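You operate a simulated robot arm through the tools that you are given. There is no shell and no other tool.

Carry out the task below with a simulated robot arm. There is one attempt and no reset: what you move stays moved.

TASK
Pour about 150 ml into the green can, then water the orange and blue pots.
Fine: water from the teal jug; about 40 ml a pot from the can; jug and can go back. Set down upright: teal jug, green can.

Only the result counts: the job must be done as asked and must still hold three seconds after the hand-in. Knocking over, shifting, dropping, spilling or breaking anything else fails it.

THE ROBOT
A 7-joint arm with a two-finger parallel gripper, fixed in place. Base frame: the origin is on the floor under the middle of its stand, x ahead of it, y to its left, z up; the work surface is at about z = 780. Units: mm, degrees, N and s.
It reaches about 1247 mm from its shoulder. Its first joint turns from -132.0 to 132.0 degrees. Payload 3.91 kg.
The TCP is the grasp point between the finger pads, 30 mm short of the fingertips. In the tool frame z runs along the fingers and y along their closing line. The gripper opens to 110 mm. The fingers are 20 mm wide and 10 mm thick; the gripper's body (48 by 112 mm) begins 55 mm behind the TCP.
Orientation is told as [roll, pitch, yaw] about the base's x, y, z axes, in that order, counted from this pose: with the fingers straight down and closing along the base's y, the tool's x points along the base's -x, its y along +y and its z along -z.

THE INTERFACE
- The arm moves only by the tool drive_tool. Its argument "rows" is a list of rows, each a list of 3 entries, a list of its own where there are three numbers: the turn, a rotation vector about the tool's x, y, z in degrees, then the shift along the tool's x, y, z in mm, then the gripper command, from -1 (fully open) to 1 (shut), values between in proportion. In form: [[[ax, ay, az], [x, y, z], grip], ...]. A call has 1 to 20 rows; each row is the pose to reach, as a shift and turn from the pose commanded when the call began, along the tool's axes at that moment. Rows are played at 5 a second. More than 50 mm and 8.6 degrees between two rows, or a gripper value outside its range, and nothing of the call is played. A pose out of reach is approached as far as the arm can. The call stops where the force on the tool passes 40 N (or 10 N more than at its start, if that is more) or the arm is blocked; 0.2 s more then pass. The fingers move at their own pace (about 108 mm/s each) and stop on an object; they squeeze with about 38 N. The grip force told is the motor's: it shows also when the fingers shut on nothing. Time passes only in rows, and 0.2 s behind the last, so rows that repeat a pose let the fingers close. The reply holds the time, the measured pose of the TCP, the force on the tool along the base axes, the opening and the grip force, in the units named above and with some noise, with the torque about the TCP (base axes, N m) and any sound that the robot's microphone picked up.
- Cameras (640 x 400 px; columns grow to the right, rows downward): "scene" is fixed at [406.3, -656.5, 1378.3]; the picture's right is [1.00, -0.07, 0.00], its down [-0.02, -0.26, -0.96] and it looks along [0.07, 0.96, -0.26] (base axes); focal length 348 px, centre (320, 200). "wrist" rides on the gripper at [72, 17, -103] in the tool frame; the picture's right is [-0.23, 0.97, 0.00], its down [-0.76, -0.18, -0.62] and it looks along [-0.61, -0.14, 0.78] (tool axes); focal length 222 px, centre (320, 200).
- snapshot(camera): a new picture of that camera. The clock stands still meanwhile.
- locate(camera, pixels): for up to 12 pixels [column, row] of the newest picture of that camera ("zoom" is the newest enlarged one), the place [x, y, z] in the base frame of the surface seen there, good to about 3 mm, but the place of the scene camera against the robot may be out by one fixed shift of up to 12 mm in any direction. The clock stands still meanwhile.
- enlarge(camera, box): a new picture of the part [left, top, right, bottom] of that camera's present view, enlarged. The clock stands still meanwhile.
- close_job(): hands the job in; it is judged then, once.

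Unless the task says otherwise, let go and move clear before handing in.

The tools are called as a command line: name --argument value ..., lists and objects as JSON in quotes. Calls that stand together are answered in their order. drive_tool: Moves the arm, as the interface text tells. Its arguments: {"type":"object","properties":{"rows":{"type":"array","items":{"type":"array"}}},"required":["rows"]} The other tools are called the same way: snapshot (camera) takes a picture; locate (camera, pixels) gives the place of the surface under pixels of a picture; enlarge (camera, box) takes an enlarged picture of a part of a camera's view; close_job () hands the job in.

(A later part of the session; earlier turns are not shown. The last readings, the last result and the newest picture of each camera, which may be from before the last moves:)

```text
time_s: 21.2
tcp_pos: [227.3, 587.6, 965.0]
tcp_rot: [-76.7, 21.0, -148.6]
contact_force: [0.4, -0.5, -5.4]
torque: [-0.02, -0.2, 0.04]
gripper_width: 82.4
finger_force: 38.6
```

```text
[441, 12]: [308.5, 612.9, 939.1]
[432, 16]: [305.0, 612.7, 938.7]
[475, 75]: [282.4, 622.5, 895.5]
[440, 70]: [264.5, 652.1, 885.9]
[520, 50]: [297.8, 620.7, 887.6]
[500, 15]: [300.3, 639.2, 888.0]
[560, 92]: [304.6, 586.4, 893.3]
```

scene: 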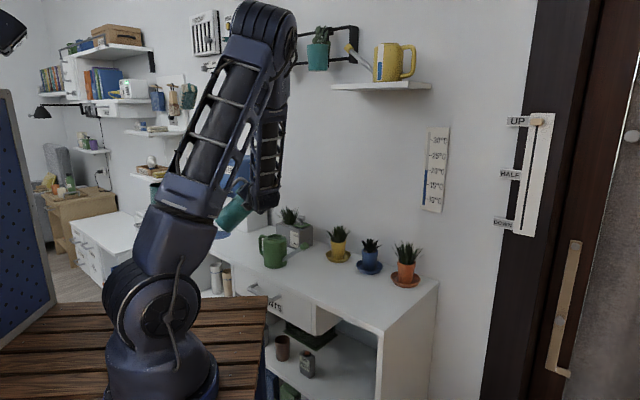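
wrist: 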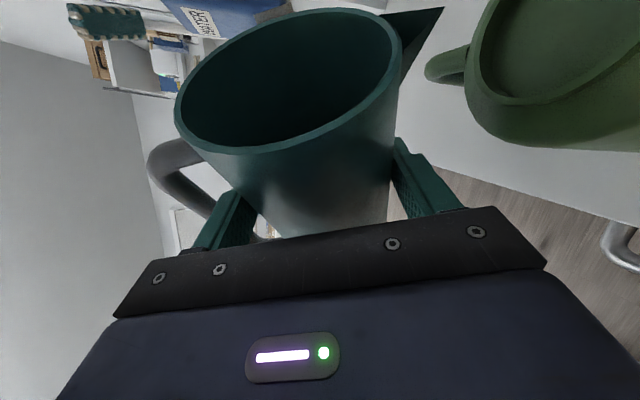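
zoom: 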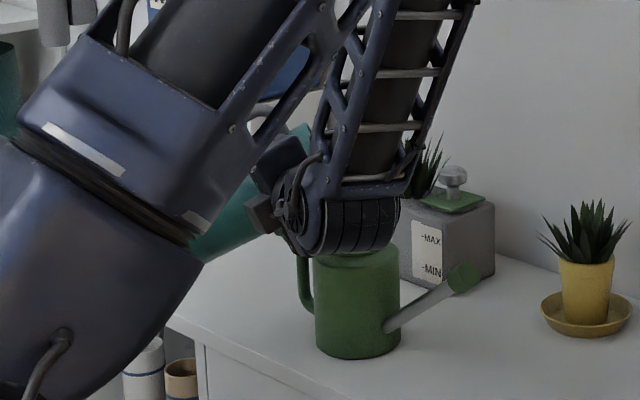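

The lip is at (308.5, 613, 939), over the mouth, and the wrist joint is well clear at y≈378. I'll lower the lip to about 18 mm above the collar while tilting to 72°.

drive_tool --rows '[[[0.68, -0.17, 1.87], [-2.6, 5.3, 2], 1], [[1.36, -0.35, 3.74], [-5.2, 10.6, 4], 1], [[2.04, -0.52, 5.62], [-7.7, 15.8, 5.9], 1], [[2.04, -0.52, 5.62], [-7.7, 15.8, 5.9], 1]]'

enlarge --camera "wrist" --box '[380, 0, 640, 160]'

snapshot --camera "wrist"

```text
time_s: 22.2
tcp_pos: [225.2, 589.2, 945.6]
tcp_rot: [-79.1, 15.2, -149.2]
contact_force: [-0.7, -0.2, -4.4]
torque: [-0.02, -0.21, -0.01]
gripper_width: 82.3
finger_force: 38.3
```

```text
2.46 times, centred on (510, 80) of wrist
```

zoom: 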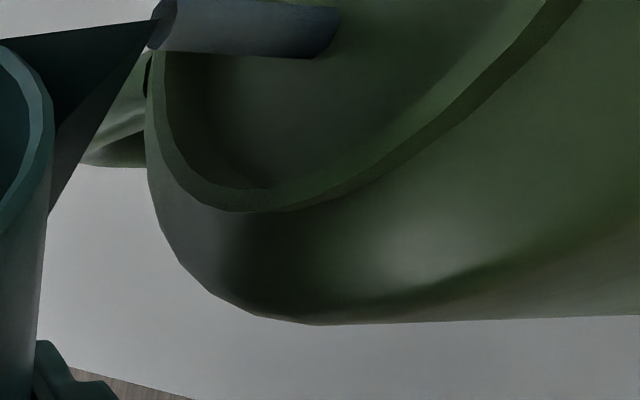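

```text
taken
```

wrist: 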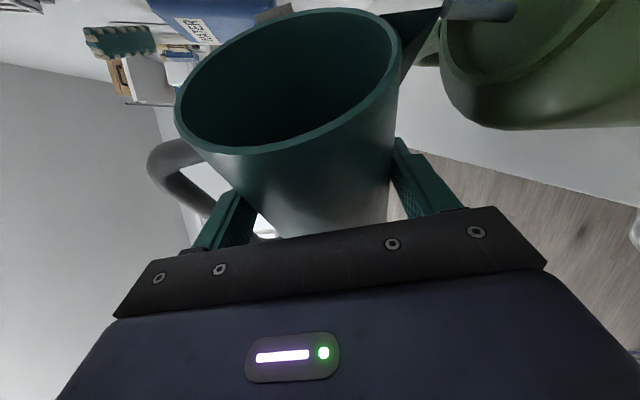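

Pouring has already begun: a grey-blue stream runs from the lip at (445,8) into the can's mouth near (515,10). I'll locate where it lands before any more time passes.

locate --camera "wrist" --pixels '[[441, 10], [455, 8], [480, 8], [500, 8], [512, 12], [540, 15], [450, 40], [470, 75], [600, 10], [325, 80]]'

enlarge --camera "wrist" --box '[180, 0, 420, 150]'

```text
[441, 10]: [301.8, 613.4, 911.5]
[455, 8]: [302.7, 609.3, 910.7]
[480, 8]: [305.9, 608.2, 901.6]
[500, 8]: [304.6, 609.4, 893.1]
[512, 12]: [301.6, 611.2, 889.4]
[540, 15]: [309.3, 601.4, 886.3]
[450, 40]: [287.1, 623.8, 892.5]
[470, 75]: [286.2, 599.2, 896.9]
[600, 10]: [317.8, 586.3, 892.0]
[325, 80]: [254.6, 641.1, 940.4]
```

```text
2.67 times, centred on (300, 75) of wrist
```

zoom: 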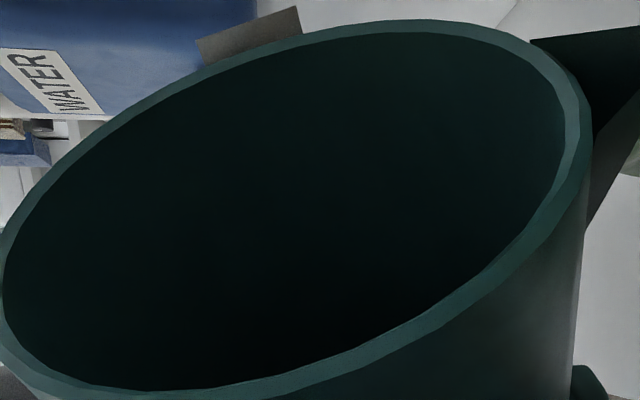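

The stream falls straight down to (301.6, 611, 889), about 11 mm from the mouth's centre and inside the collar. I'll hold for one row and see whether it continues.

drive_tool --rows '[[[0, 0, 0], [0, 0, 0], 1]]'

enlarge --camera "wrist" --box '[380, 0, 640, 160]'

```text
time_s: 22.6
tcp_pos: [225.7, 589.7, 946.7]
tcp_rot: [-79.1, 15.3, -149.3]
contact_force: [-0.1, 0.1, -5.1]
torque: [-0.01, -0.17, 0.02]
gripper_width: 82.2
finger_force: 37.8
```

```text
2.46 times, centred on (510, 80) of wrist
```

zoom: 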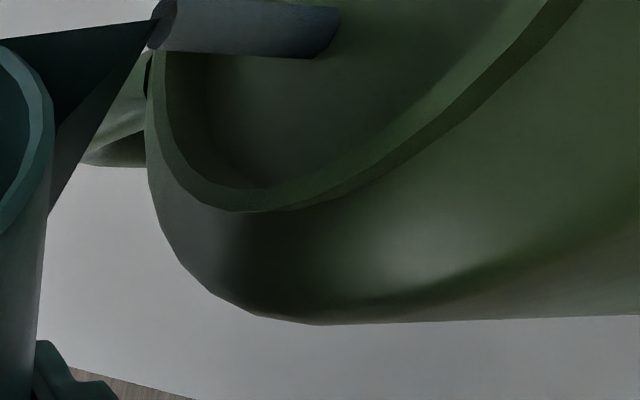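

The stream is steady. I'll hold in short steps and watch the weight and the stream.

drive_tool --rows '[[[0, 0, 0], [0, 0, 0], 1]]'

enlarge --camera "wrist" --box '[400, 0, 560, 80]'

```text
time_s: 23.0
tcp_pos: [225.3, 589.3, 946.3]
tcp_rot: [-79.2, 15.4, -149.2]
contact_force: [-0.6, -0.2, -3.7]
torque: [0.01, -0.17, 0.0]
gripper_width: 82.3
finger_force: 38.3
```

```text
4.00 times, centred on (480, 40) of wrist
```

zoom: 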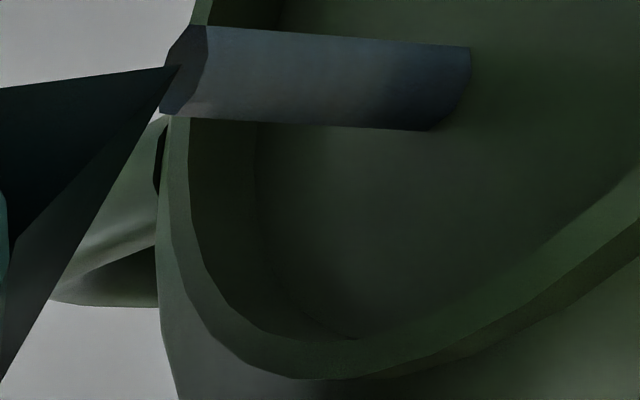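

Still flowing at t=23.0 s. I'll continue holding in 0.4 s steps while tracking weight and torque.

drive_tool --rows '[[[0, 0, 0], [0, 0, 0], 1]]'

enlarge --camera "wrist" --box '[400, 0, 560, 80]'

```text
time_s: 23.4
tcp_pos: [225.2, 589.3, 947.3]
tcp_rot: [-79.1, 15.2, -149.4]
contact_force: [-0.8, -0.5, -4.3]
torque: [-0.03, -0.2, -0.01]
gripper_width: 82.4
finger_force: 37.7
```

```text
4.00 times, centred on (480, 40) of wrist
```

zoom: 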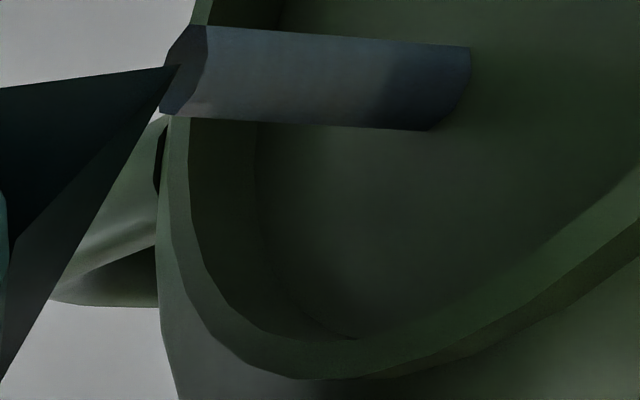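

No change in the stream, and the weight (mean about -4.4 N against -4.7 before) suggests only a small amount so far. I'll keep holding, reading every 0.4 s.

drive_tool --rows '[[[0, 0, 0], [0, 0, 0], 1]]'

drive_tool --rows '[[[0, 0, 0], [0, 0, 0], 1]]'

enlarge --camera "wrist" --box '[400, 0, 560, 80]'

```text
time_s: 23.8
tcp_pos: [224.5, 588.8, 946.5]
tcp_rot: [-79.1, 15.3, -149.3]
contact_force: [0.5, 0.3, -3.6]
torque: [-0.04, -0.19, 0.02]
gripper_width: 82.4
finger_force: 37.5
```

```text
time_s: 24.2
tcp_pos: [226.1, 589.5, 945.8]
tcp_rot: [-79.1, 15.2, -149.4]
contact_force: [0.4, -1.1, -4.3]
torque: [-0.01, -0.16, 0.01]
gripper_width: 82.0
finger_force: 38.2
```

```text
4.00 times, centred on (480, 40) of wrist
```

zoom: 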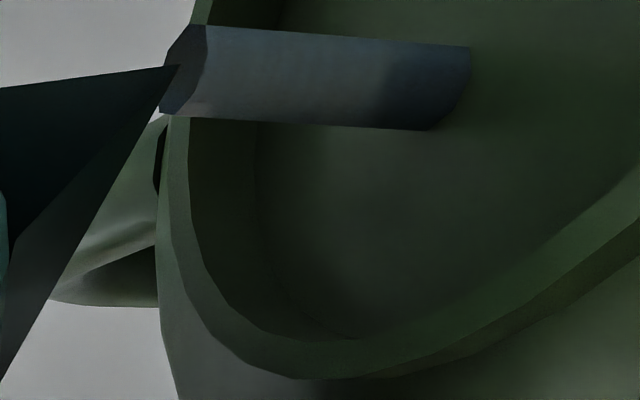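

Still pouring; the recent readings average about -4.1 N. I'll take two more short holds.

drive_tool --rows '[[[0, 0, 0], [0, 0, 0], 1]]'

drive_tool --rows '[[[0, 0, 0], [0, 0, 0], 1]]'

enlarge --camera "wrist" --box '[400, 0, 560, 80]'

```text
time_s: 24.6
tcp_pos: [226.0, 588.8, 946.3]
tcp_rot: [-79.0, 15.3, -149.3]
contact_force: [0.7, -0.3, -2.8]
torque: [-0.02, -0.17, -0.02]
gripper_width: 82.4
finger_force: 38.1
```

```text
time_s: 25.0
tcp_pos: [225.0, 588.3, 946.2]
tcp_rot: [-79.1, 15.4, -149.4]
contact_force: [-0.2, 1.0, -3.8]
torque: [-0.04, -0.19, 0.03]
gripper_width: 82.3
finger_force: 38.1
```

```text
4.00 times, centred on (480, 40) of wrist
```

zoom: 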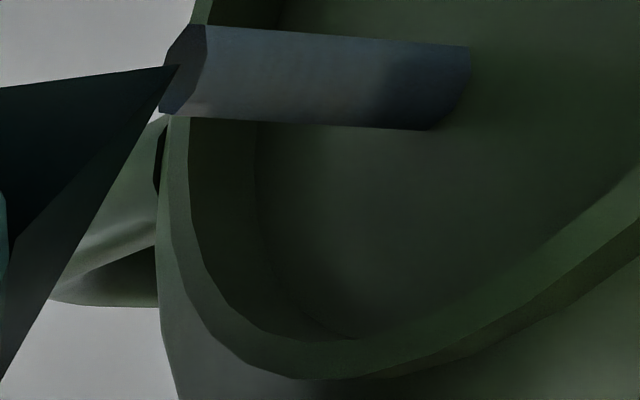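

The fit of the weight readings gives about 100–135 ml poured, with wide error. I'll tilt back 12° now to stop the flow and measure.

drive_tool --rows '[[[-2.73, 0.7, -7.49], [0, 0, 0], 1], [[-4.77, 1.22, -13.1], [0, 0, 0], 1], [[-4.77, 1.22, -13.1], [0, 0, 0], 1]]'

snapshot --camera "wrist"

```text
time_s: 25.8
tcp_pos: [225.1, 589.3, 946.4]
tcp_rot: [-73.5, 28.3, -147.3]
contact_force: [0.4, -0.2, -3.5]
torque: [0.02, -0.19, 0.03]
gripper_width: 82.5
finger_force: 37.9
```

```text
taken
```

wrist: 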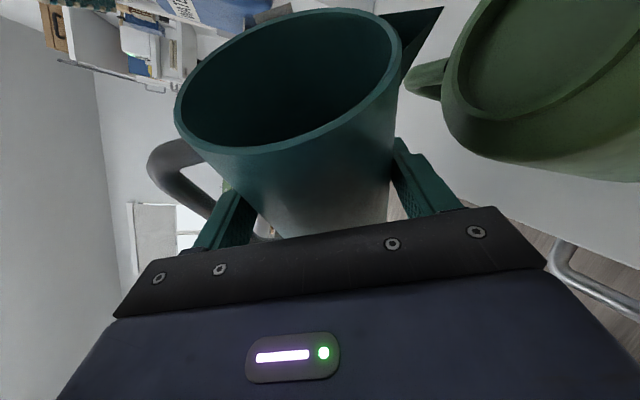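

The stream has stopped. I'll take several weight readings at rest to estimate how much was poured.

drive_tool --rows '[[[0, 0, 0], [0, 0, 0], 1]]'

drive_tool --rows '[[[0, 0, 0], [0, 0, 0], 1]]'

drive_tool --rows '[[[0, 0, 0], [0, 0, 0], 1]]'

drive_tool --rows '[[[0, 0, 0], [0, 0, 0], 1]]'

drive_tool --rows '[[[0, 0, 0], [0, 0, 0], 1]]'

drive_tool --rows '[[[0, 0, 0], [0, 0, 0], 1]]'

drive_tool --rows '[[[0, 0, 0], [0, 0, 0], 1]]'

drive_tool --rows '[[[0, 0, 0], [0, 0, 0], 1]]'

```text
time_s: 26.2
tcp_pos: [225.2, 589.3, 946.5]
tcp_rot: [-73.6, 28.3, -147.2]
contact_force: [-0.5, 0.5, -4.5]
torque: [0.01, -0.2, 0.0]
gripper_width: 82.1
finger_force: 38.1
```

```text
time_s: 26.6
tcp_pos: [224.6, 589.3, 945.2]
tcp_rot: [-73.5, 28.3, -147.3]
contact_force: [0.5, -0.5, -3.6]
torque: [-0.01, -0.16, 0.02]
gripper_width: 82.5
finger_force: 38.0
```

```text
time_s: 27.0
tcp_pos: [225.8, 590.8, 946.2]
tcp_rot: [-73.5, 28.3, -147.3]
contact_force: [-0.4, -0.1, -3.9]
torque: [-0.04, -0.13, 0.01]
gripper_width: 82.1
finger_force: 38.1
```

```text
time_s: 27.4
tcp_pos: [225.0, 588.6, 946.9]
tcp_rot: [-73.5, 28.3, -147.2]
contact_force: [0.3, 1.0, -3.8]
torque: [-0.01, -0.15, 0.0]
gripper_width: 82.2
finger_force: 38.4
```

```text
time_s: 27.8
tcp_pos: [224.9, 589.7, 946.8]
tcp_rot: [-73.5, 28.3, -147.3]
contact_force: [0.0, -0.6, -3.0]
torque: [0.0, -0.19, -0.01]
gripper_width: 82.2
finger_force: 38.7
```

```text
time_s: 28.2
tcp_pos: [226.3, 589.6, 946.2]
tcp_rot: [-73.6, 28.3, -147.2]
contact_force: [0.2, -0.5, -4.0]
torque: [-0.02, -0.16, 0.03]
gripper_width: 82.4
finger_force: 38.0
```

```text
time_s: 28.6
tcp_pos: [224.3, 588.6, 946.1]
tcp_rot: [-73.5, 28.3, -147.3]
contact_force: [-0.3, -0.5, -3.6]
torque: [0.0, -0.16, 0.03]
gripper_width: 82.3
finger_force: 37.8
```

```text
time_s: 29.0
tcp_pos: [224.9, 588.8, 945.6]
tcp_rot: [-73.4, 28.3, -147.3]
contact_force: [1.0, 0.1, -3.2]
torque: [0.01, -0.15, -0.02]
gripper_width: 82.3
finger_force: 38.3
```

Nine readings at rest average -3.68 N against -4.72 N before, so about 105 ml has gone over (±30), roughly 30 ml/s. I'll pour about one more second at the same pose, then stop and verify by looking into the jug.

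drive_tool --rows '[[[2.73, -0.7, 7.49], [0, 0, 0], 1], [[4.77, -1.22, 13.1], [0, 0, 0], 1], [[4.77, -1.22, 13.1], [0, 0, 0], 1], [[4.77, -1.22, 13.1], [0, 0, 0], 1]]'

enlarge --camera "wrist" --box '[400, 0, 560, 80]'

```text
time_s: 30.0
tcp_pos: [224.9, 589.2, 946.4]
tcp_rot: [-79.1, 15.1, -149.3]
contact_force: [-0.6, 0.8, -3.4]
torque: [-0.01, -0.14, -0.01]
gripper_width: 82.3
finger_force: 37.8
```

```text
4.00 times, centred on (480, 40) of wrist
```

zoom: 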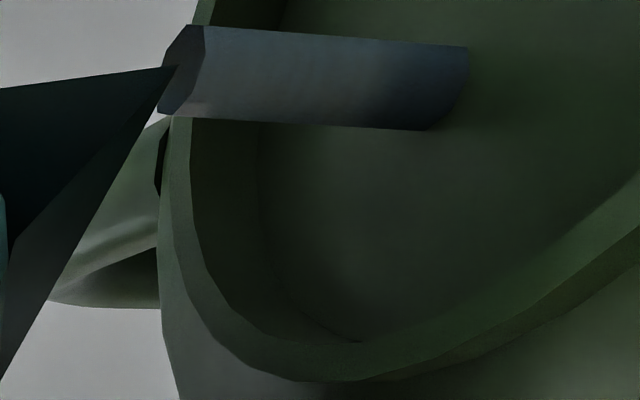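

It is flowing again, about 0.6 s so far. I'll tilt back now, lifting the jug clear afterwards.

drive_tool --rows '[[[-2.73, 0.7, -7.49], [0, 0, 0], 1], [[-4.77, 1.22, -13.1], [0, 0, 0], 1], [[-4.77, 1.22, -13.1], [0, 0, 0], 1], [[-4.77, 1.22, -13.1], [0, 0, 0], 1]]'

enlarge --camera "wrist" --box '[400, 0, 640, 160]'

```text
time_s: 31.0
tcp_pos: [224.0, 589.0, 945.0]
tcp_rot: [-73.5, 28.3, -147.3]
contact_force: [-0.4, -0.6, -3.8]
torque: [-0.01, -0.14, 0.01]
gripper_width: 82.2
finger_force: 38.4
```

```text
2.50 times, centred on (520, 80) of wrist
```

zoom: 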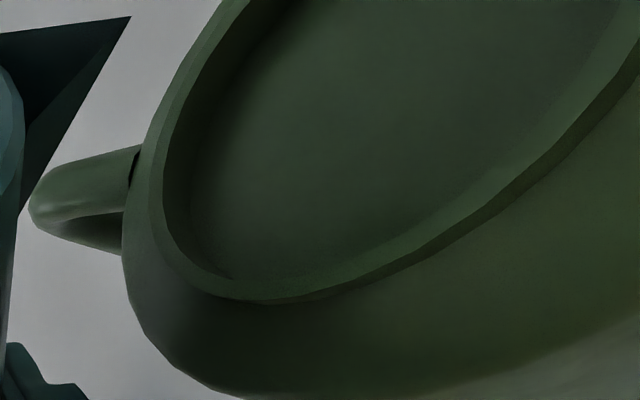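

The flow has stopped. I'll lift the jug straight up 105 mm and bring it back upright.

drive_tool --rows '[[[0, 0, 0], [16.6, -29.6, -8.8], 1], [[0, 0, 0], [33.1, -59.2, -17.6], 1], [[0, 0, 0], [49.7, -88.7, -26.4], 1], [[-2.47, 0.63, -6.79], [49.7, -88.7, -26.4], 1], [[-4.94, 1.26, -13.57], [49.7, -88.7, -26.4], 1], [[-7.41, 1.9, -20.36], [49.7, -88.7, -26.4], 1], [[-9.88, 2.53, -27.14], [49.7, -88.7, -26.4], 1], [[-12.35, 3.16, -33.93], [49.7, -88.7, -26.4], 1], [[-14.82, 3.8, -40.72], [49.7, -88.7, -26.4], 1], [[-17.29, 4.43, -47.5], [49.7, -88.7, -26.4], 1], [[-19.76, 5.06, -54.29], [49.7, -88.7, -26.4], 1], [[-19.76, 5.06, -54.29], [49.7, -88.7, -26.4], 1]]'

snapshot --camera "wrist"

snapshot --camera "scene"

```text
time_s: 33.6
tcp_pos: [225.1, 589.7, 1051.9]
tcp_rot: [0.4, 70.1, -84.8]
contact_force: [0.5, -0.2, -3.6]
torque: [-0.03, -0.04, 0.0]
gripper_width: 82.4
finger_force: 37.7
```

```text
taken
```

wrist: 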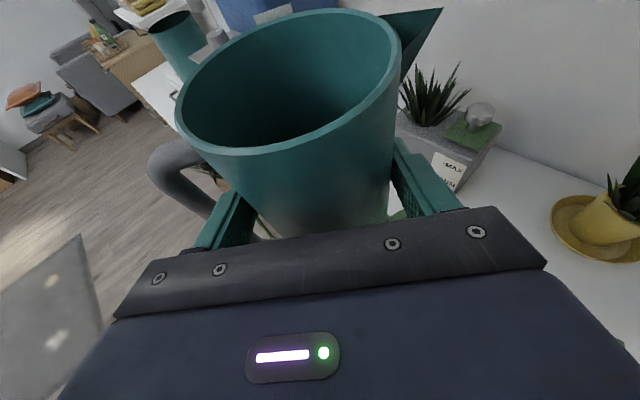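

```text
taken
```

scene: 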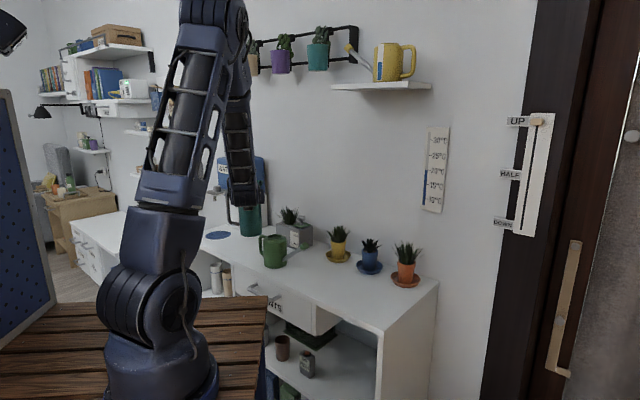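

The jug is upright at z=1052 and nothing on the table looks disturbed. I'll swing it back above its place at yaw -50.

drive_tool --rows '[[[4.11, 0, -1.5], [8.5, -6.2, 24.2], 1], [[8.22, 0, -2.99], [17.1, -12.4, 48.3], 1], [[12.34, 0, -4.49], [25.6, -18.5, 72.5], 1], [[16.45, 0, -5.98], [34.2, -24.7, 96.6], 1], [[20.56, 0, -7.48], [42.7, -30.9, 120.8], 1], [[24.67, 0, -8.98], [51.2, -37.1, 145], 1], [[28.78, 0, -10.47], [59.8, -43.2, 169.1], 1], [[32.9, 0, -11.97], [68.3, -49.4, 193.3], 1], [[32.9, 0, -11.97], [68.3, -49.4, 193.3], 1]]'

snapshot --camera "wrist"

```text
time_s: 35.6
tcp_pos: [159.1, 790.6, 1049.4]
tcp_rot: [0.3, 70.0, -49.8]
contact_force: [-0.6, 0.9, -4.0]
torque: [-0.03, -0.07, -0.01]
gripper_width: 82.2
finger_force: 37.7
```

```text
taken
```

wrist: 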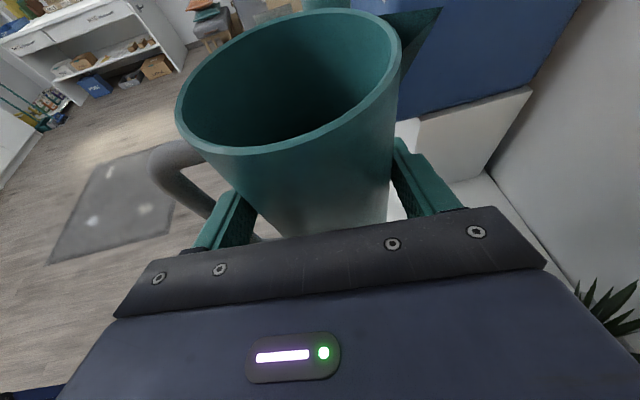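

I'm back over the jug's place. I'll lower it most of the way, then the last few millimetres slowly.

drive_tool --rows '[[[0, 0, 0], [-28.2, 0, 10.3], 1], [[0, 0, 0], [-56.4, 0, 20.5], 1], [[0, 0, 0], [-84.6, 0, 30.8], 1], [[0, 0, 0], [-108.1, 0, 39.3], 1], [[0, 0, 0], [-119.4, 0, 43.4], 1], [[0, 0, 0], [-122.2, 0, 44.5], 1], [[0, 0, 0], [-122.2, 0, 44.5], 1]]'

snapshot --camera "wrist"

```text
time_s: 37.2
tcp_pos: [158.0, 788.9, 919.0]
tcp_rot: [0.3, 70.0, -49.8]
contact_force: [0.3, 0.4, -3.0]
torque: [-0.01, -0.07, 0.01]
gripper_width: 82.1
finger_force: 38.1
```

```text
taken
```

wrist: 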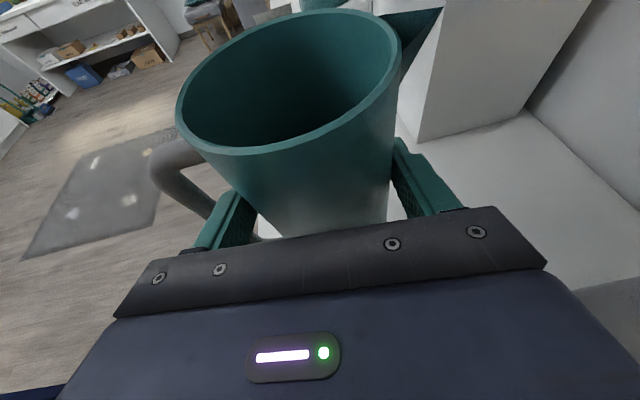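

At z=919 the jug is about 3 mm above the table. I'll lower 2 mm, then 1 mm at a time while watching the force.

drive_tool --rows '[[[0, 0, 0], [-0.94, 0, 0.34], 1], [[0, 0, 0], [-1.88, 0, 0.68], 1], [[0, 0, 0], [-1.88, 0, 0.68], 1]]'

drive_tool --rows '[[[0, 0, 0], [-0.94, 0, 0.34], 1], [[0, 0, 0], [-0.94, 0, 0.34], 1]]'

```text
time_s: 38.0
tcp_pos: [158.3, 789.1, 917.7]
tcp_rot: [0.1, 70.0, -49.8]
contact_force: [-0.2, 0.1, -3.7]
torque: [0.06, -0.07, 0.03]
gripper_width: 82.0
finger_force: 37.8
```

```text
time_s: 38.6
tcp_pos: [156.9, 789.5, 917.8]
tcp_rot: [0.2, 70.0, -49.8]
contact_force: [-0.1, -0.6, -0.3]
torque: [-0.11, -0.01, -0.01]
gripper_width: 82.2
finger_force: 37.8
```

Fz went from -3.7 to -0.3 N, so the jug is resting on the table. I'll lower half a millimetre more and open the fingers.

drive_tool --rows '[[[0, 0, 0], [-0.47, 0, 0.17], 1], [[0, 0, 0], [-0.47, 0, 0.17], 1], [[0, 0, 0], [-0.47, 0, 0.17], -0.6], [[0, 0, 0], [-0.47, 0, 0.17], -0.78], [[0, 0, 0], [-0.47, 0, 0.17], -0.78], [[0, 0, 0], [-0.47, 0, 0.17], -0.78]]'

snapshot --camera "wrist"

```text
time_s: 40.0
tcp_pos: [158.2, 789.6, 915.6]
tcp_rot: [0.2, 69.9, -49.8]
contact_force: [-0.1, 0.0, -0.2]
torque: [-0.01, 0.0, -0.01]
gripper_width: 97.7
finger_force: 0.0
```

```text
taken
```

wrist: 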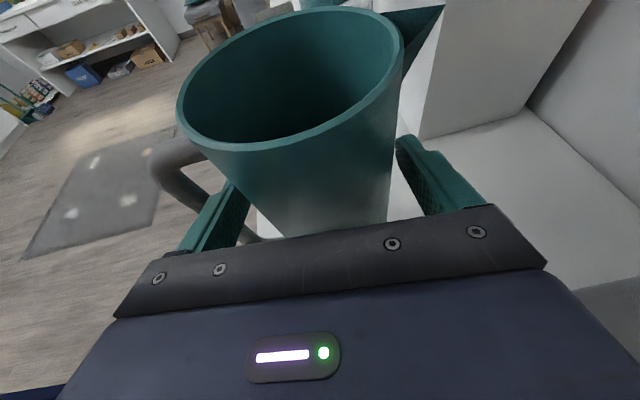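

The jug is standing free between the opened fingers. I'll back out along the same sloped line and then rise.

drive_tool --rows '[[[0, 0, 0], [0, 0, -20], -0.78], [[0, 0, 0], [0, 0, -45], -0.78], [[0, 0, 0], [0, 0, -75], -0.78], [[0, 0, 0], [2, 0, -100], -0.78], [[0, 0, 0], [42, 0, -114.5], -0.78], [[0, 0, 0], [82, 0, -129], -0.78], [[0, 0, 0], [122, 0, -143.6], -0.78], [[0, 0, 0], [160, 0, -158], -0.78], [[0, 0, 0], [160, 0, -158], -0.78]]'

snapshot --camera "scene"

```text
time_s: 42.0
tcp_pos: [217.2, 718.8, 1121.0]
tcp_rot: [0.1, 69.9, -49.8]
contact_force: [0.0, 0.4, 0.4]
torque: [0.02, -0.01, -0.02]
gripper_width: 98.0
finger_force: 0.1
```

```text
taken
```

scene: 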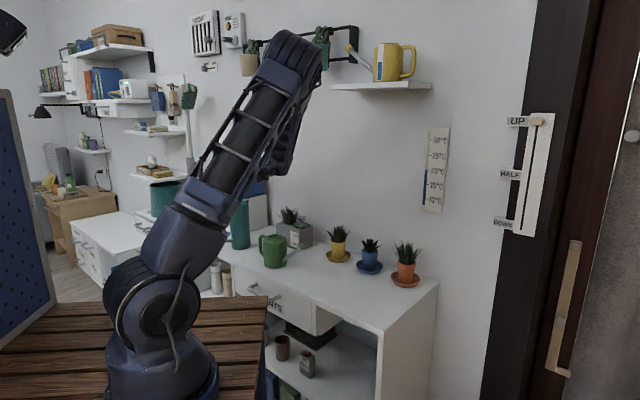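

The arm is clear and the jug and can stand in place. I'll pitch the hand so the wrist camera looks straight down into the jug.

drive_tool --rows '[[[0, -8, 0], [10.4, -3.9, 25.6], -0.78], [[0, -16, 0], [20.8, -7.8, 51.3], -0.78], [[0, -24, 0], [31.2, -11.6, 76.9], -0.78], [[0, -32, 0], [41.6, -15.5, 102.5], -0.78], [[0, -32, 0], [41.6, -15.5, 102.5], -0.78]]'

snapshot --camera "wrist"

enlarge --camera "wrist" --box '[260, 130, 400, 240]'

```text
time_s: 43.2
tcp_pos: [136.1, 792.1, 1125.7]
tcp_rot: [0.1, 37.9, -49.9]
contact_force: [0.3, 0.2, 0.1]
torque: [-0.03, 0.05, 0.01]
gripper_width: 98.2
finger_force: 0.1
```

```text
taken
```

wrist: 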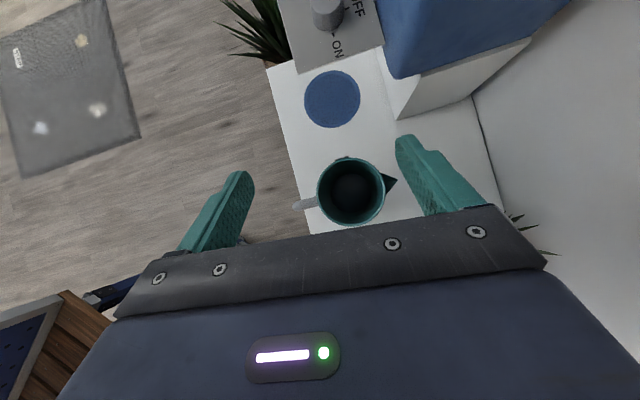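

```text
3.64 times, centred on (330, 185) of wrist
```

zoom: 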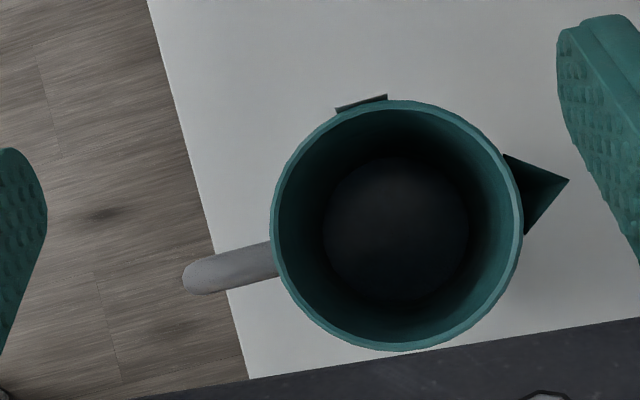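

The dark water surface is visible at zoom (395,230). I'll locate many points on it and on the rim and table.

locate --camera "zoom" --pixels '[[395, 230], [370, 210], [420, 210], [370, 250], [420, 250], [395, 200], [395, 265], [355, 230], [440, 230], [273, 225], [520, 230], [180, 60]]'

locate --camera "zoom" --pixels '[[385, 220], [405, 220], [385, 240], [405, 240], [380, 190], [410, 190], [380, 280], [410, 280], [395, 105], [395, 345], [362, 104], [195, 275]]'

```text
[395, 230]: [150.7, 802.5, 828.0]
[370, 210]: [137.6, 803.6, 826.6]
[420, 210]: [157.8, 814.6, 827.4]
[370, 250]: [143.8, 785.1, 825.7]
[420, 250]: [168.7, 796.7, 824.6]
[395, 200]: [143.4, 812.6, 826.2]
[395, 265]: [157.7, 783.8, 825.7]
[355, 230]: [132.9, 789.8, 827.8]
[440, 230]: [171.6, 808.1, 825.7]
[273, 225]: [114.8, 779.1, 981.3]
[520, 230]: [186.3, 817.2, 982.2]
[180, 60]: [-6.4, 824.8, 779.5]
```

```text
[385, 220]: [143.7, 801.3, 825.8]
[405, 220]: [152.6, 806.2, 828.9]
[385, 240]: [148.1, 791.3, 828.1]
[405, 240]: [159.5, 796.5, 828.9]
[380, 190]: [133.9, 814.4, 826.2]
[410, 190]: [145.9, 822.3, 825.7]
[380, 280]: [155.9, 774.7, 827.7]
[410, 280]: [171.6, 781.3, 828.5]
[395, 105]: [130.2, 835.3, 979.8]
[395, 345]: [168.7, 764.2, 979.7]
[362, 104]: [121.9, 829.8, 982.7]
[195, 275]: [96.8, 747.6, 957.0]
```

The water surface is now at z≈826.9 against 851.7 before: a drop of 24.8 mm at inner radius about 38.7 mm, so about 117 ml has been poured. About 33 ml more is needed, at roughly 28 ml/s. I'll go back for the jug along the same route.

drive_tool --rows '[[[0, 8, 0], [-25, 4, -11.3], -0.78], [[0, 16, 0], [-50, 8, -22.5], -0.78], [[0, 24, 0], [-75, 12, -33.8], -0.78], [[0, 32, 0], [-99.8, 15.9, -45.1], -0.78], [[0, 32, 0], [-99.8, 15.9, -45.1], -0.78]]'

```text
time_s: 44.4
tcp_pos: [215.4, 720.6, 1101.0]
tcp_rot: [0.2, 70.1, -49.8]
contact_force: [-1.5, 0.3, -0.3]
torque: [-0.01, -0.02, -0.01]
gripper_width: 98.1
finger_force: 0.1
```

The hand is back at the standoff pose. I'll descend and follow the same approach line to the jug.

drive_tool --rows '[[[0, 0, 0], [-34.3, 0, 12.5], -0.78], [[0, 0, 0], [-68.6, 0, 25], -0.78], [[0, 0, 0], [-102.9, 0, 37.4], -0.78], [[0, 0, 0], [-137.2, 0.1, 49.9], -0.78], [[0, 0, 0], [-140, 0.2, 70], -0.78], [[0, 0, 0], [-142, 0.3, 92], -0.78], [[0, 0, 0], [-143, 0.4, 112], -0.78], [[0, 0, 0], [-143.5, 0.4, 130], -0.78], [[0, 0, 0], [-143.8, 0.4, 147.6], -0.78], [[0, 0, 0], [-143.8, 0.4, 147.6], -0.78]]'

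snapshot --camera "wrist"

```text
time_s: 46.6
tcp_pos: [159.6, 790.7, 913.3]
tcp_rot: [0.1, 70.0, -49.8]
contact_force: [-0.7, -0.9, 0.4]
torque: [0.01, -0.01, -0.02]
gripper_width: 97.8
finger_force: 0.0
```

```text
taken
```

wrist: 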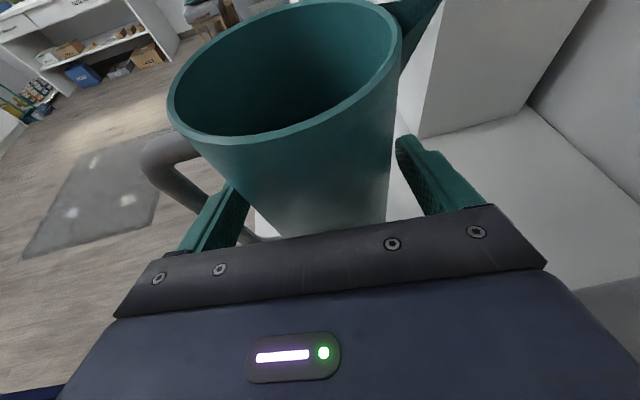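

The fingers straddle the jug as before. I'll close and lift.

drive_tool --rows '[[[0, 0, 0], [0, 0, 0], 1], [[0, 0, 0], [0, 0, 0], 1], [[0, 0, 0], [0, 0, 0], 1], [[0, 0, 0], [0, 0, 0], 1]]'

drive_tool --rows '[[[0, 0, 0], [9.4, 0, -3.4], 1], [[0, 0, 0], [28, 0, -10.2], 1], [[0, 0, 0], [52, 0, -18.9], 1], [[0, 0, 0], [80, 0, -29.1], 1], [[0, 0, 0], [108, 0, -39.3], 1], [[0, 0, 0], [127.8, 0, -46.5], 1], [[0, 0, 0], [127.8, 0, -46.5], 1]]'

snapshot --camera "wrist"

```text
time_s: 47.6
tcp_pos: [159.4, 790.7, 912.8]
tcp_rot: [0.2, 70.0, -49.8]
contact_force: [-0.6, -0.2, -0.7]
torque: [0.05, -0.02, 0.02]
gripper_width: 81.9
finger_force: 37.9
```

```text
time_s: 49.2
tcp_pos: [160.1, 791.4, 1049.9]
tcp_rot: [0.3, 70.0, -49.9]
contact_force: [-0.4, 0.3, -3.6]
torque: [0.04, -0.1, 0.0]
gripper_width: 82.5
finger_force: 38.0
```

```text
taken
```

wrist: 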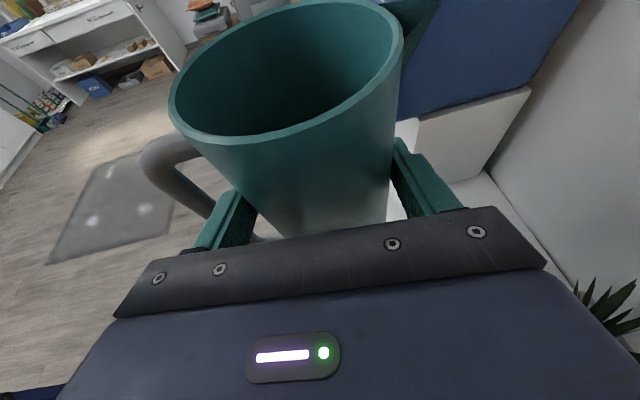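

The jug is lifted (Fz about -3.6 N). I'll swing it back over the can's near side as before.

drive_tool --rows '[[[-4.11, 0, 1.5], [-8.4, -10.1, -23.2], 1], [[-8.22, 0, 2.99], [-16.9, -20.3, -46.4], 1], [[-12.34, 0, 4.49], [-25.3, -30.4, -69.5], 1], [[-16.45, 0, 5.98], [-33.7, -40.5, -92.7], 1], [[-20.56, 0, 7.48], [-42.1, -50.6, -115.9], 1], [[-24.67, 0, 8.98], [-50.6, -60.8, -139], 1], [[-28.78, 0, 10.47], [-59, -70.9, -162.2], 1], [[-32.9, 0, 11.97], [-67.4, -81, -185.4], 1], [[-32.9, 0, 11.97], [-67.4, -81, -185.4], 1]]'

drive_tool --rows '[[[2.47, -0.63, 6.79], [0, 0, 0], 1], [[4.94, -1.26, 13.57], [0, 0, 0], 1], [[7.41, -1.9, 20.36], [0, 0, 0], 1], [[9.88, -2.53, 27.14], [0, 0, 0], 1], [[12.35, -3.16, 33.93], [0, 0, 0], 1], [[14.82, -3.8, 40.72], [0, 0, 0], 1], [[17.29, -4.43, 47.5], [0, 0, 0], 1], [[19.76, -5.06, 54.29], [0, 0, 0], 1], [[19.76, -5.06, 54.29], [0, 0, 0], 1]]'

snapshot --camera "wrist"

```text
time_s: 51.2
tcp_pos: [224.8, 587.3, 1048.5]
tcp_rot: [0.1, 70.1, -84.9]
contact_force: [0.0, 1.0, -3.2]
torque: [-0.06, -0.01, -0.02]
gripper_width: 82.2
finger_force: 37.5
```

```text
time_s: 53.2
tcp_pos: [222.8, 587.6, 1050.4]
tcp_rot: [-73.5, 28.2, -147.3]
contact_force: [-0.5, -0.3, -4.3]
torque: [-0.01, -0.13, -0.02]
gripper_width: 82.1
finger_force: 37.9
```

```text
taken
```

wrist: 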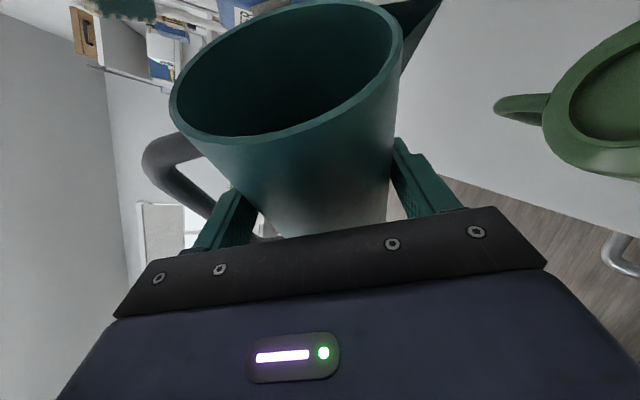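

The lip shows at (438,4). I'll lower to the pouring height as before and check the lip position.

drive_tool --rows '[[[0, 0, 0], [-16.4, 29.3, 8.7], 1], [[0, 0, 0], [-32.8, 58.6, 17.4], 1], [[0, 0, 0], [-44, 78.6, 23.3], 1], [[0, 0, 0], [-49.2, 87.9, 26.1], 1], [[0, 0, 0], [-49.2, 87.9, 26.1], 1]]'

snapshot --camera "wrist"

locate --camera "wrist" --pixels '[[438, 4], [430, 8], [420, 15], [395, 30], [470, 90], [470, 40]]'

```text
time_s: 54.4
tcp_pos: [224.3, 586.5, 944.9]
tcp_rot: [-73.6, 28.2, -147.3]
contact_force: [0.2, -0.3, -3.4]
torque: [0.0, -0.15, 0.03]
gripper_width: 82.2
finger_force: 37.4
```

```text
taken
```

wrist: 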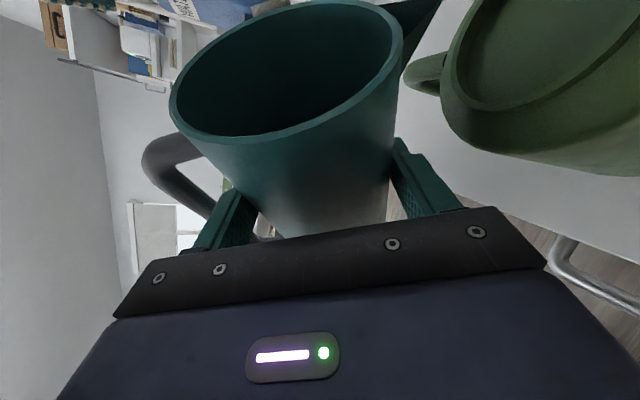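

```text
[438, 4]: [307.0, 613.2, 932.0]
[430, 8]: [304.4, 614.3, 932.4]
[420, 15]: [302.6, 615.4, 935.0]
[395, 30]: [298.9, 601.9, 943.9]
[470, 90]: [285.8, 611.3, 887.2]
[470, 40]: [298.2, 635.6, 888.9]
```

The lip is at (307, 613, 932), the same as before. I'll tilt to 72° for about 1.1 s of flow.

drive_tool --rows '[[[2.73, -0.7, 7.49], [0, 0, 0], 1], [[4.77, -1.22, 13.1], [0, 0, 0], 1], [[4.77, -1.22, 13.1], [0, 0, 0], 1], [[4.77, -1.22, 13.1], [0, 0, 0], 1], [[4.77, -1.22, 13.1], [0, 0, 0], 1]]'

enlarge --camera "wrist" --box '[400, 0, 560, 80]'

```text
time_s: 55.6
tcp_pos: [224.3, 586.5, 944.6]
tcp_rot: [-79.1, 15.2, -149.3]
contact_force: [-0.8, -0.3, -3.7]
torque: [0.0, -0.18, 0.02]
gripper_width: 82.1
finger_force: 38.3
```

```text
4.00 times, centred on (480, 40) of wrist
```

zoom: 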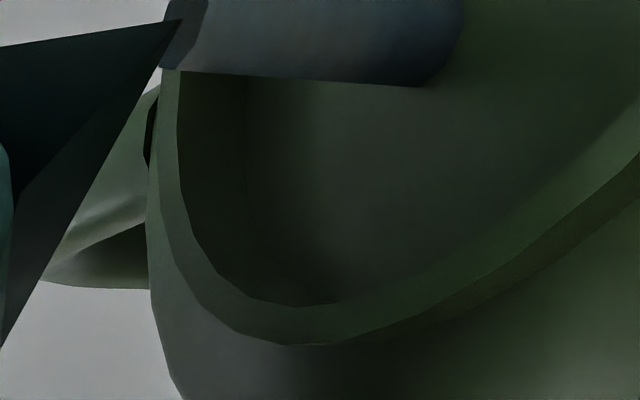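

The stream is running into the mouth, about 0.85 s so far. I'll hold one more row and tilt back in the same call.

drive_tool --rows '[[[0, 0, 0], [0, 0, 0], 1], [[-2.73, 0.7, -7.49], [0, 0, 0], 1], [[-4.77, 1.22, -13.1], [0, 0, 0], 1], [[-4.77, 1.22, -13.1], [0, 0, 0], 1], [[-4.77, 1.22, -13.1], [0, 0, 0], 1]]'

enlarge --camera "wrist" --box '[400, 0, 640, 160]'

```text
time_s: 56.8
tcp_pos: [223.6, 586.8, 945.0]
tcp_rot: [-73.5, 28.3, -147.2]
contact_force: [0.8, -0.5, -2.8]
torque: [-0.03, -0.15, 0.0]
gripper_width: 82.0
finger_force: 38.0
```

```text
2.50 times, centred on (520, 80) of wrist
```

zoom: 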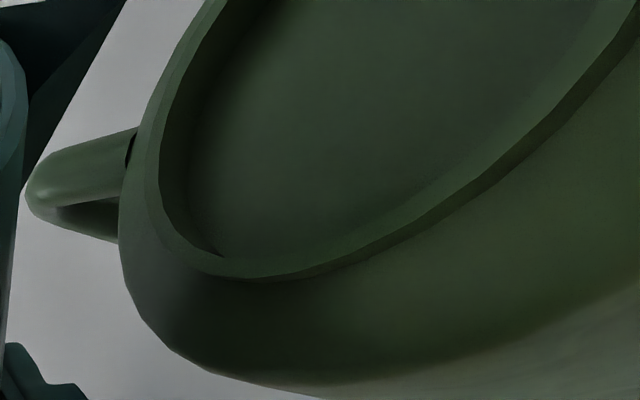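

The stream has stopped. I'll lift, bring the jug upright, and swing back to its place.

drive_tool --rows '[[[0, 0, 0], [16.6, -29.6, -8.8], 1], [[0, 0, 0], [33.1, -59.2, -17.6], 1], [[0, 0, 0], [49.7, -88.7, -26.4], 1], [[-2.47, 0.63, -6.79], [49.7, -88.7, -26.4], 1], [[-4.94, 1.26, -13.57], [49.7, -88.7, -26.4], 1], [[-7.41, 1.9, -20.36], [49.7, -88.7, -26.4], 1], [[-9.88, 2.53, -27.14], [49.7, -88.7, -26.4], 1], [[-12.35, 3.16, -33.93], [49.7, -88.7, -26.4], 1], [[-14.82, 3.8, -40.72], [49.7, -88.7, -26.4], 1], [[-17.29, 4.43, -47.5], [49.7, -88.7, -26.4], 1], [[-19.76, 5.06, -54.29], [49.7, -88.7, -26.4], 1], [[-19.76, 5.06, -54.29], [49.7, -88.7, -26.4], 1]]'

```text
time_s: 59.4
tcp_pos: [223.9, 585.3, 1049.4]
tcp_rot: [0.4, 70.0, -84.6]
contact_force: [0.6, 0.5, -3.8]
torque: [-0.03, -0.05, -0.01]
gripper_width: 82.1
finger_force: 37.6
```

The jug is upright again. I'll swing it back above its place.

drive_tool --rows '[[[4.09, 0, -1.49], [9.1, -5.6, 24.7], 1], [[8.18, 0, -2.98], [18.2, -11.2, 49.4], 1], [[12.26, 0, -4.46], [27.2, -16.8, 74.1], 1], [[16.35, 0, -5.95], [36.3, -22.4, 98.9], 1], [[20.44, 0, -7.44], [45.4, -28, 123.6], 1], [[24.53, 0, -8.93], [54.5, -33.6, 148.3], 1], [[28.61, 0, -10.41], [63.5, -39.2, 173], 1], [[32.7, 0, -11.9], [72.6, -44.8, 197.7], 1], [[32.7, 0, -11.9], [72.6, -44.8, 197.7], 1]]'

```text
time_s: 61.4
tcp_pos: [160.2, 793.4, 1050.5]
tcp_rot: [0.2, 69.9, -50.0]
contact_force: [0.1, -0.2, -4.1]
torque: [-0.02, -0.06, 0.03]
gripper_width: 82.1
finger_force: 38.1
```

I'm over the jug's place. I'll lower to just above the table.

drive_tool --rows '[[[0, 0, 0], [-28.6, -0.4, 10], 1], [[0, 0, 0], [-56.8, -0.8, 20], 1], [[0, 0, 0], [-85, -1.2, 30], 1], [[0, 0, 0], [-108.5, -1.7, 38.2], 1], [[0, 0, 0], [-120, -1.7, 42.4], 1], [[0, 0, 0], [-124.5, -1.7, 44], 1], [[0, 0, 0], [-124.5, -1.7, 44], 1]]'

drive_tool --rows '[[[0, 0, 0], [-0.94, 0, 0.34], 1], [[0, 0, 0], [-0.94, 0, 0.34], 1]]'

```text
time_s: 63.0
tcp_pos: [160.7, 791.2, 918.0]
tcp_rot: [0.2, 70.0, -49.9]
contact_force: [-0.2, -0.1, -3.3]
torque: [0.02, -0.05, 0.03]
gripper_width: 82.3
finger_force: 38.4
```

```text
time_s: 63.6
tcp_pos: [160.5, 791.3, 917.6]
tcp_rot: [0.2, 70.0, -50.0]
contact_force: [0.7, -0.5, -2.7]
torque: [-0.01, -0.08, 0.02]
gripper_width: 82.1
finger_force: 38.4
```

The jug is still hanging (Fz about -3 N). I'll lower in 1 mm steps until it rests.

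drive_tool --rows '[[[0, 0, 0], [-0.94, 0, 0.34], 1], [[0, 0, 0], [-0.94, 0, 0.34], 1]]'

drive_tool --rows '[[[0, 0, 0], [-0.94, 0, 0.34], 1], [[0, 0, 0], [-0.94, 0, 0.34], 1]]'

```text
time_s: 64.2
tcp_pos: [161.4, 791.1, 916.0]
tcp_rot: [0.2, 70.0, -50.1]
contact_force: [1.1, -1.1, -3.3]
torque: [0.0, -0.03, 0.0]
gripper_width: 81.8
finger_force: 37.6
```

```text
time_s: 64.8
tcp_pos: [161.5, 789.9, 916.1]
tcp_rot: [0.2, 70.0, -50.0]
contact_force: [-0.2, -0.2, -4.1]
torque: [0.02, -0.09, 0.01]
gripper_width: 82.1
finger_force: 38.8
```

drive_tool --rows '[[[0, 0, 0], [-0.94, 0, 0.34], 1], [[0, 0, 0], [-0.94, 0, 0.34], 1]]'

drive_tool --rows '[[[0, 0, 0], [-0.75, 0, 0.27], 1], [[0, 0, 0], [-0.75, 0, 0.27], 1]]'

```text
time_s: 65.4
tcp_pos: [160.9, 790.9, 914.3]
tcp_rot: [0.3, 69.9, -50.0]
contact_force: [0.3, 0.6, -4.0]
torque: [-0.01, -0.09, 0.03]
gripper_width: 82.1
finger_force: 37.9
```

```text
time_s: 66.0
tcp_pos: [160.3, 790.8, 914.6]
tcp_rot: [0.3, 70.1, -49.9]
contact_force: [-0.6, 0.3, -4.4]
torque: [-0.04, -0.07, 0.03]
gripper_width: 82.2
finger_force: 37.9
```

Still hanging at z≈914.4; I grasped it at about 913, so contact should be within another millimetre or so.

drive_tool --rows '[[[0, 0, 0], [-0.75, 0, 0.27], 1], [[0, 0, 0], [-0.75, 0, 0.27], 1]]'

drive_tool --rows '[[[0, 0, 0], [-0.75, 0, 0.27], 1], [[0, 0, 0], [-0.75, 0, 0.27], 1]]'

```text
time_s: 66.6
tcp_pos: [161.0, 791.0, 914.4]
tcp_rot: [0.3, 70.1, -49.8]
contact_force: [0.2, 0.0, 5.9]
torque: [-0.06, -0.26, 0.01]
gripper_width: 82.0
finger_force: 37.7
```

```text
time_s: 67.2
tcp_pos: [159.9, 789.5, 913.7]
tcp_rot: [0.3, 70.2, -49.7]
contact_force: [-0.2, 1.5, 17.2]
torque: [0.28, -0.4, -0.01]
gripper_width: 82.0
finger_force: 38.3
```

Contact: Fz is +17 N, so I'm pressing slightly. I'll ease up 0.8 mm and then open the fingers.

drive_tool --rows '[[[0, 0, 0], [0.9, 0, -0.33], 1], [[0, 0, 0], [0.9, 0, -0.33], 1], [[0, 0, 0], [0.9, 0, -0.33], -0.6], [[0, 0, 0], [0.9, 0, -0.33], -0.78], [[0, 0, 0], [0.9, 0, -0.33], -0.78], [[0, 0, 0], [0.9, 0, -0.33], -0.78]]'

snapshot --camera "wrist"

```text
time_s: 68.6
tcp_pos: [160.8, 789.6, 914.1]
tcp_rot: [0.2, 70.0, -50.0]
contact_force: [-0.4, 0.2, -0.1]
torque: [-0.01, 0.0, -0.02]
gripper_width: 98.0
finger_force: 0.0
```

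```text
taken
```

wrist: 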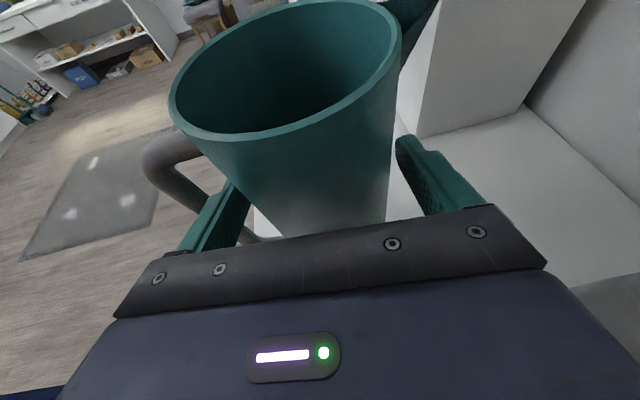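

The jug stands free between the open fingers. I'll back out along the same line, rise, and look down into it again.

drive_tool --rows '[[[0, 0, 0], [0, 0, -20], -0.78], [[0, 0, 0], [0, 0, -45], -0.78], [[0, 0, 0], [0, 0, -75], -0.78], [[0, 0, 0], [2, 0, -100], -0.78], [[0, 0, 0], [42, 0, -114.5], -0.78], [[0, 0, 0], [82, 0, -129], -0.78], [[0, 0, 0], [122, 0, -143.6], -0.78], [[0, 0, 0], [160, 0, -158], -0.78], [[0, 0, 0], [160, 0, -158], -0.78]]'

drive_tool --rows '[[[0, -8, 0], [10.4, -3.9, 25.6], -0.78], [[0, -16, 0], [20.8, -7.8, 51.3], -0.78], [[0, -24, 0], [31.2, -11.6, 76.9], -0.78], [[0, -32, 0], [41.6, -15.5, 102.5], -0.78], [[0, -32, 0], [41.6, -15.5, 102.5], -0.78]]'

snapshot --camera "wrist"

enlarge --camera "wrist" --box '[260, 130, 400, 240]'

```text
time_s: 70.6
tcp_pos: [220.2, 717.9, 1118.0]
tcp_rot: [0.1, 69.9, -50.0]
contact_force: [-0.7, 0.2, 0.2]
torque: [0.01, -0.01, 0.01]
gripper_width: 98.0
finger_force: 0.1
```

```text
time_s: 71.8
tcp_pos: [137.9, 792.2, 1121.1]
tcp_rot: [0.1, 37.8, -50.1]
contact_force: [-0.2, -0.7, -0.6]
torque: [0.01, 0.0, 0.02]
gripper_width: 97.9
finger_force: 0.0
```

```text
taken
```

wrist: 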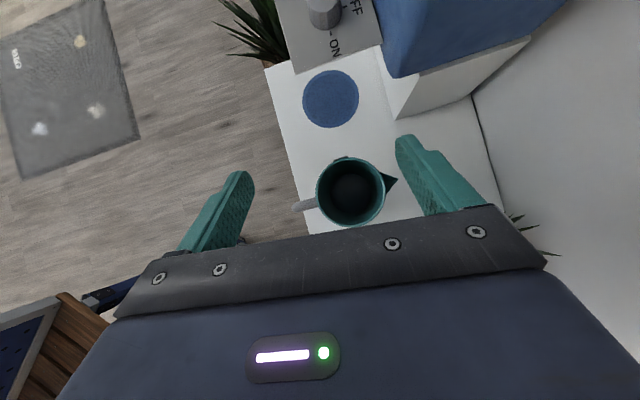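

```text
3.64 times, centred on (330, 185) of wrist
```

zoom: 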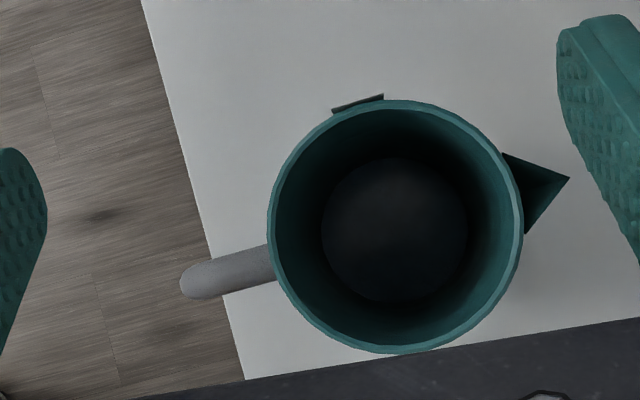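

The jug is upright in its place. I'll locate the water surface with the same set of points.

locate --camera "zoom" --pixels '[[395, 230], [370, 210], [420, 210], [370, 250], [420, 250], [395, 200], [395, 265], [355, 230], [440, 230], [273, 225], [520, 230], [180, 60]]'

locate --camera "zoom" --pixels '[[385, 220], [405, 220], [385, 240], [405, 240], [380, 190], [410, 190], [380, 275], [410, 275], [395, 105], [395, 345], [362, 104], [195, 275]]'

```text
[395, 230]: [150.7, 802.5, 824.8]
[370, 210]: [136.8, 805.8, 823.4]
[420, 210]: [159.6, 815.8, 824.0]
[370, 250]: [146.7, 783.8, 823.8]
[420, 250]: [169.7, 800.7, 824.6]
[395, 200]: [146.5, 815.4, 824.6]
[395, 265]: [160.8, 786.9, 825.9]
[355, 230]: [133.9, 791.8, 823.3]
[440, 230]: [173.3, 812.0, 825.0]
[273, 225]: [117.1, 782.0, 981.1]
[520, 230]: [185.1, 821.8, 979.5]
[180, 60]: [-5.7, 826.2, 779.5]
```

```text
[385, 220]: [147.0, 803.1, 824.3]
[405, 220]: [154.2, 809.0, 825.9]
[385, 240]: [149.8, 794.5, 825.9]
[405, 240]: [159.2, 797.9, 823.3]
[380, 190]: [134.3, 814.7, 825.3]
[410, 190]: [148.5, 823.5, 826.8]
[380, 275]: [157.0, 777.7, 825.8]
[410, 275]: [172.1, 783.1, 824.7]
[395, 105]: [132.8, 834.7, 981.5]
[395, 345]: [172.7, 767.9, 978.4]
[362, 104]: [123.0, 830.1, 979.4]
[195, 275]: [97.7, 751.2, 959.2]
```

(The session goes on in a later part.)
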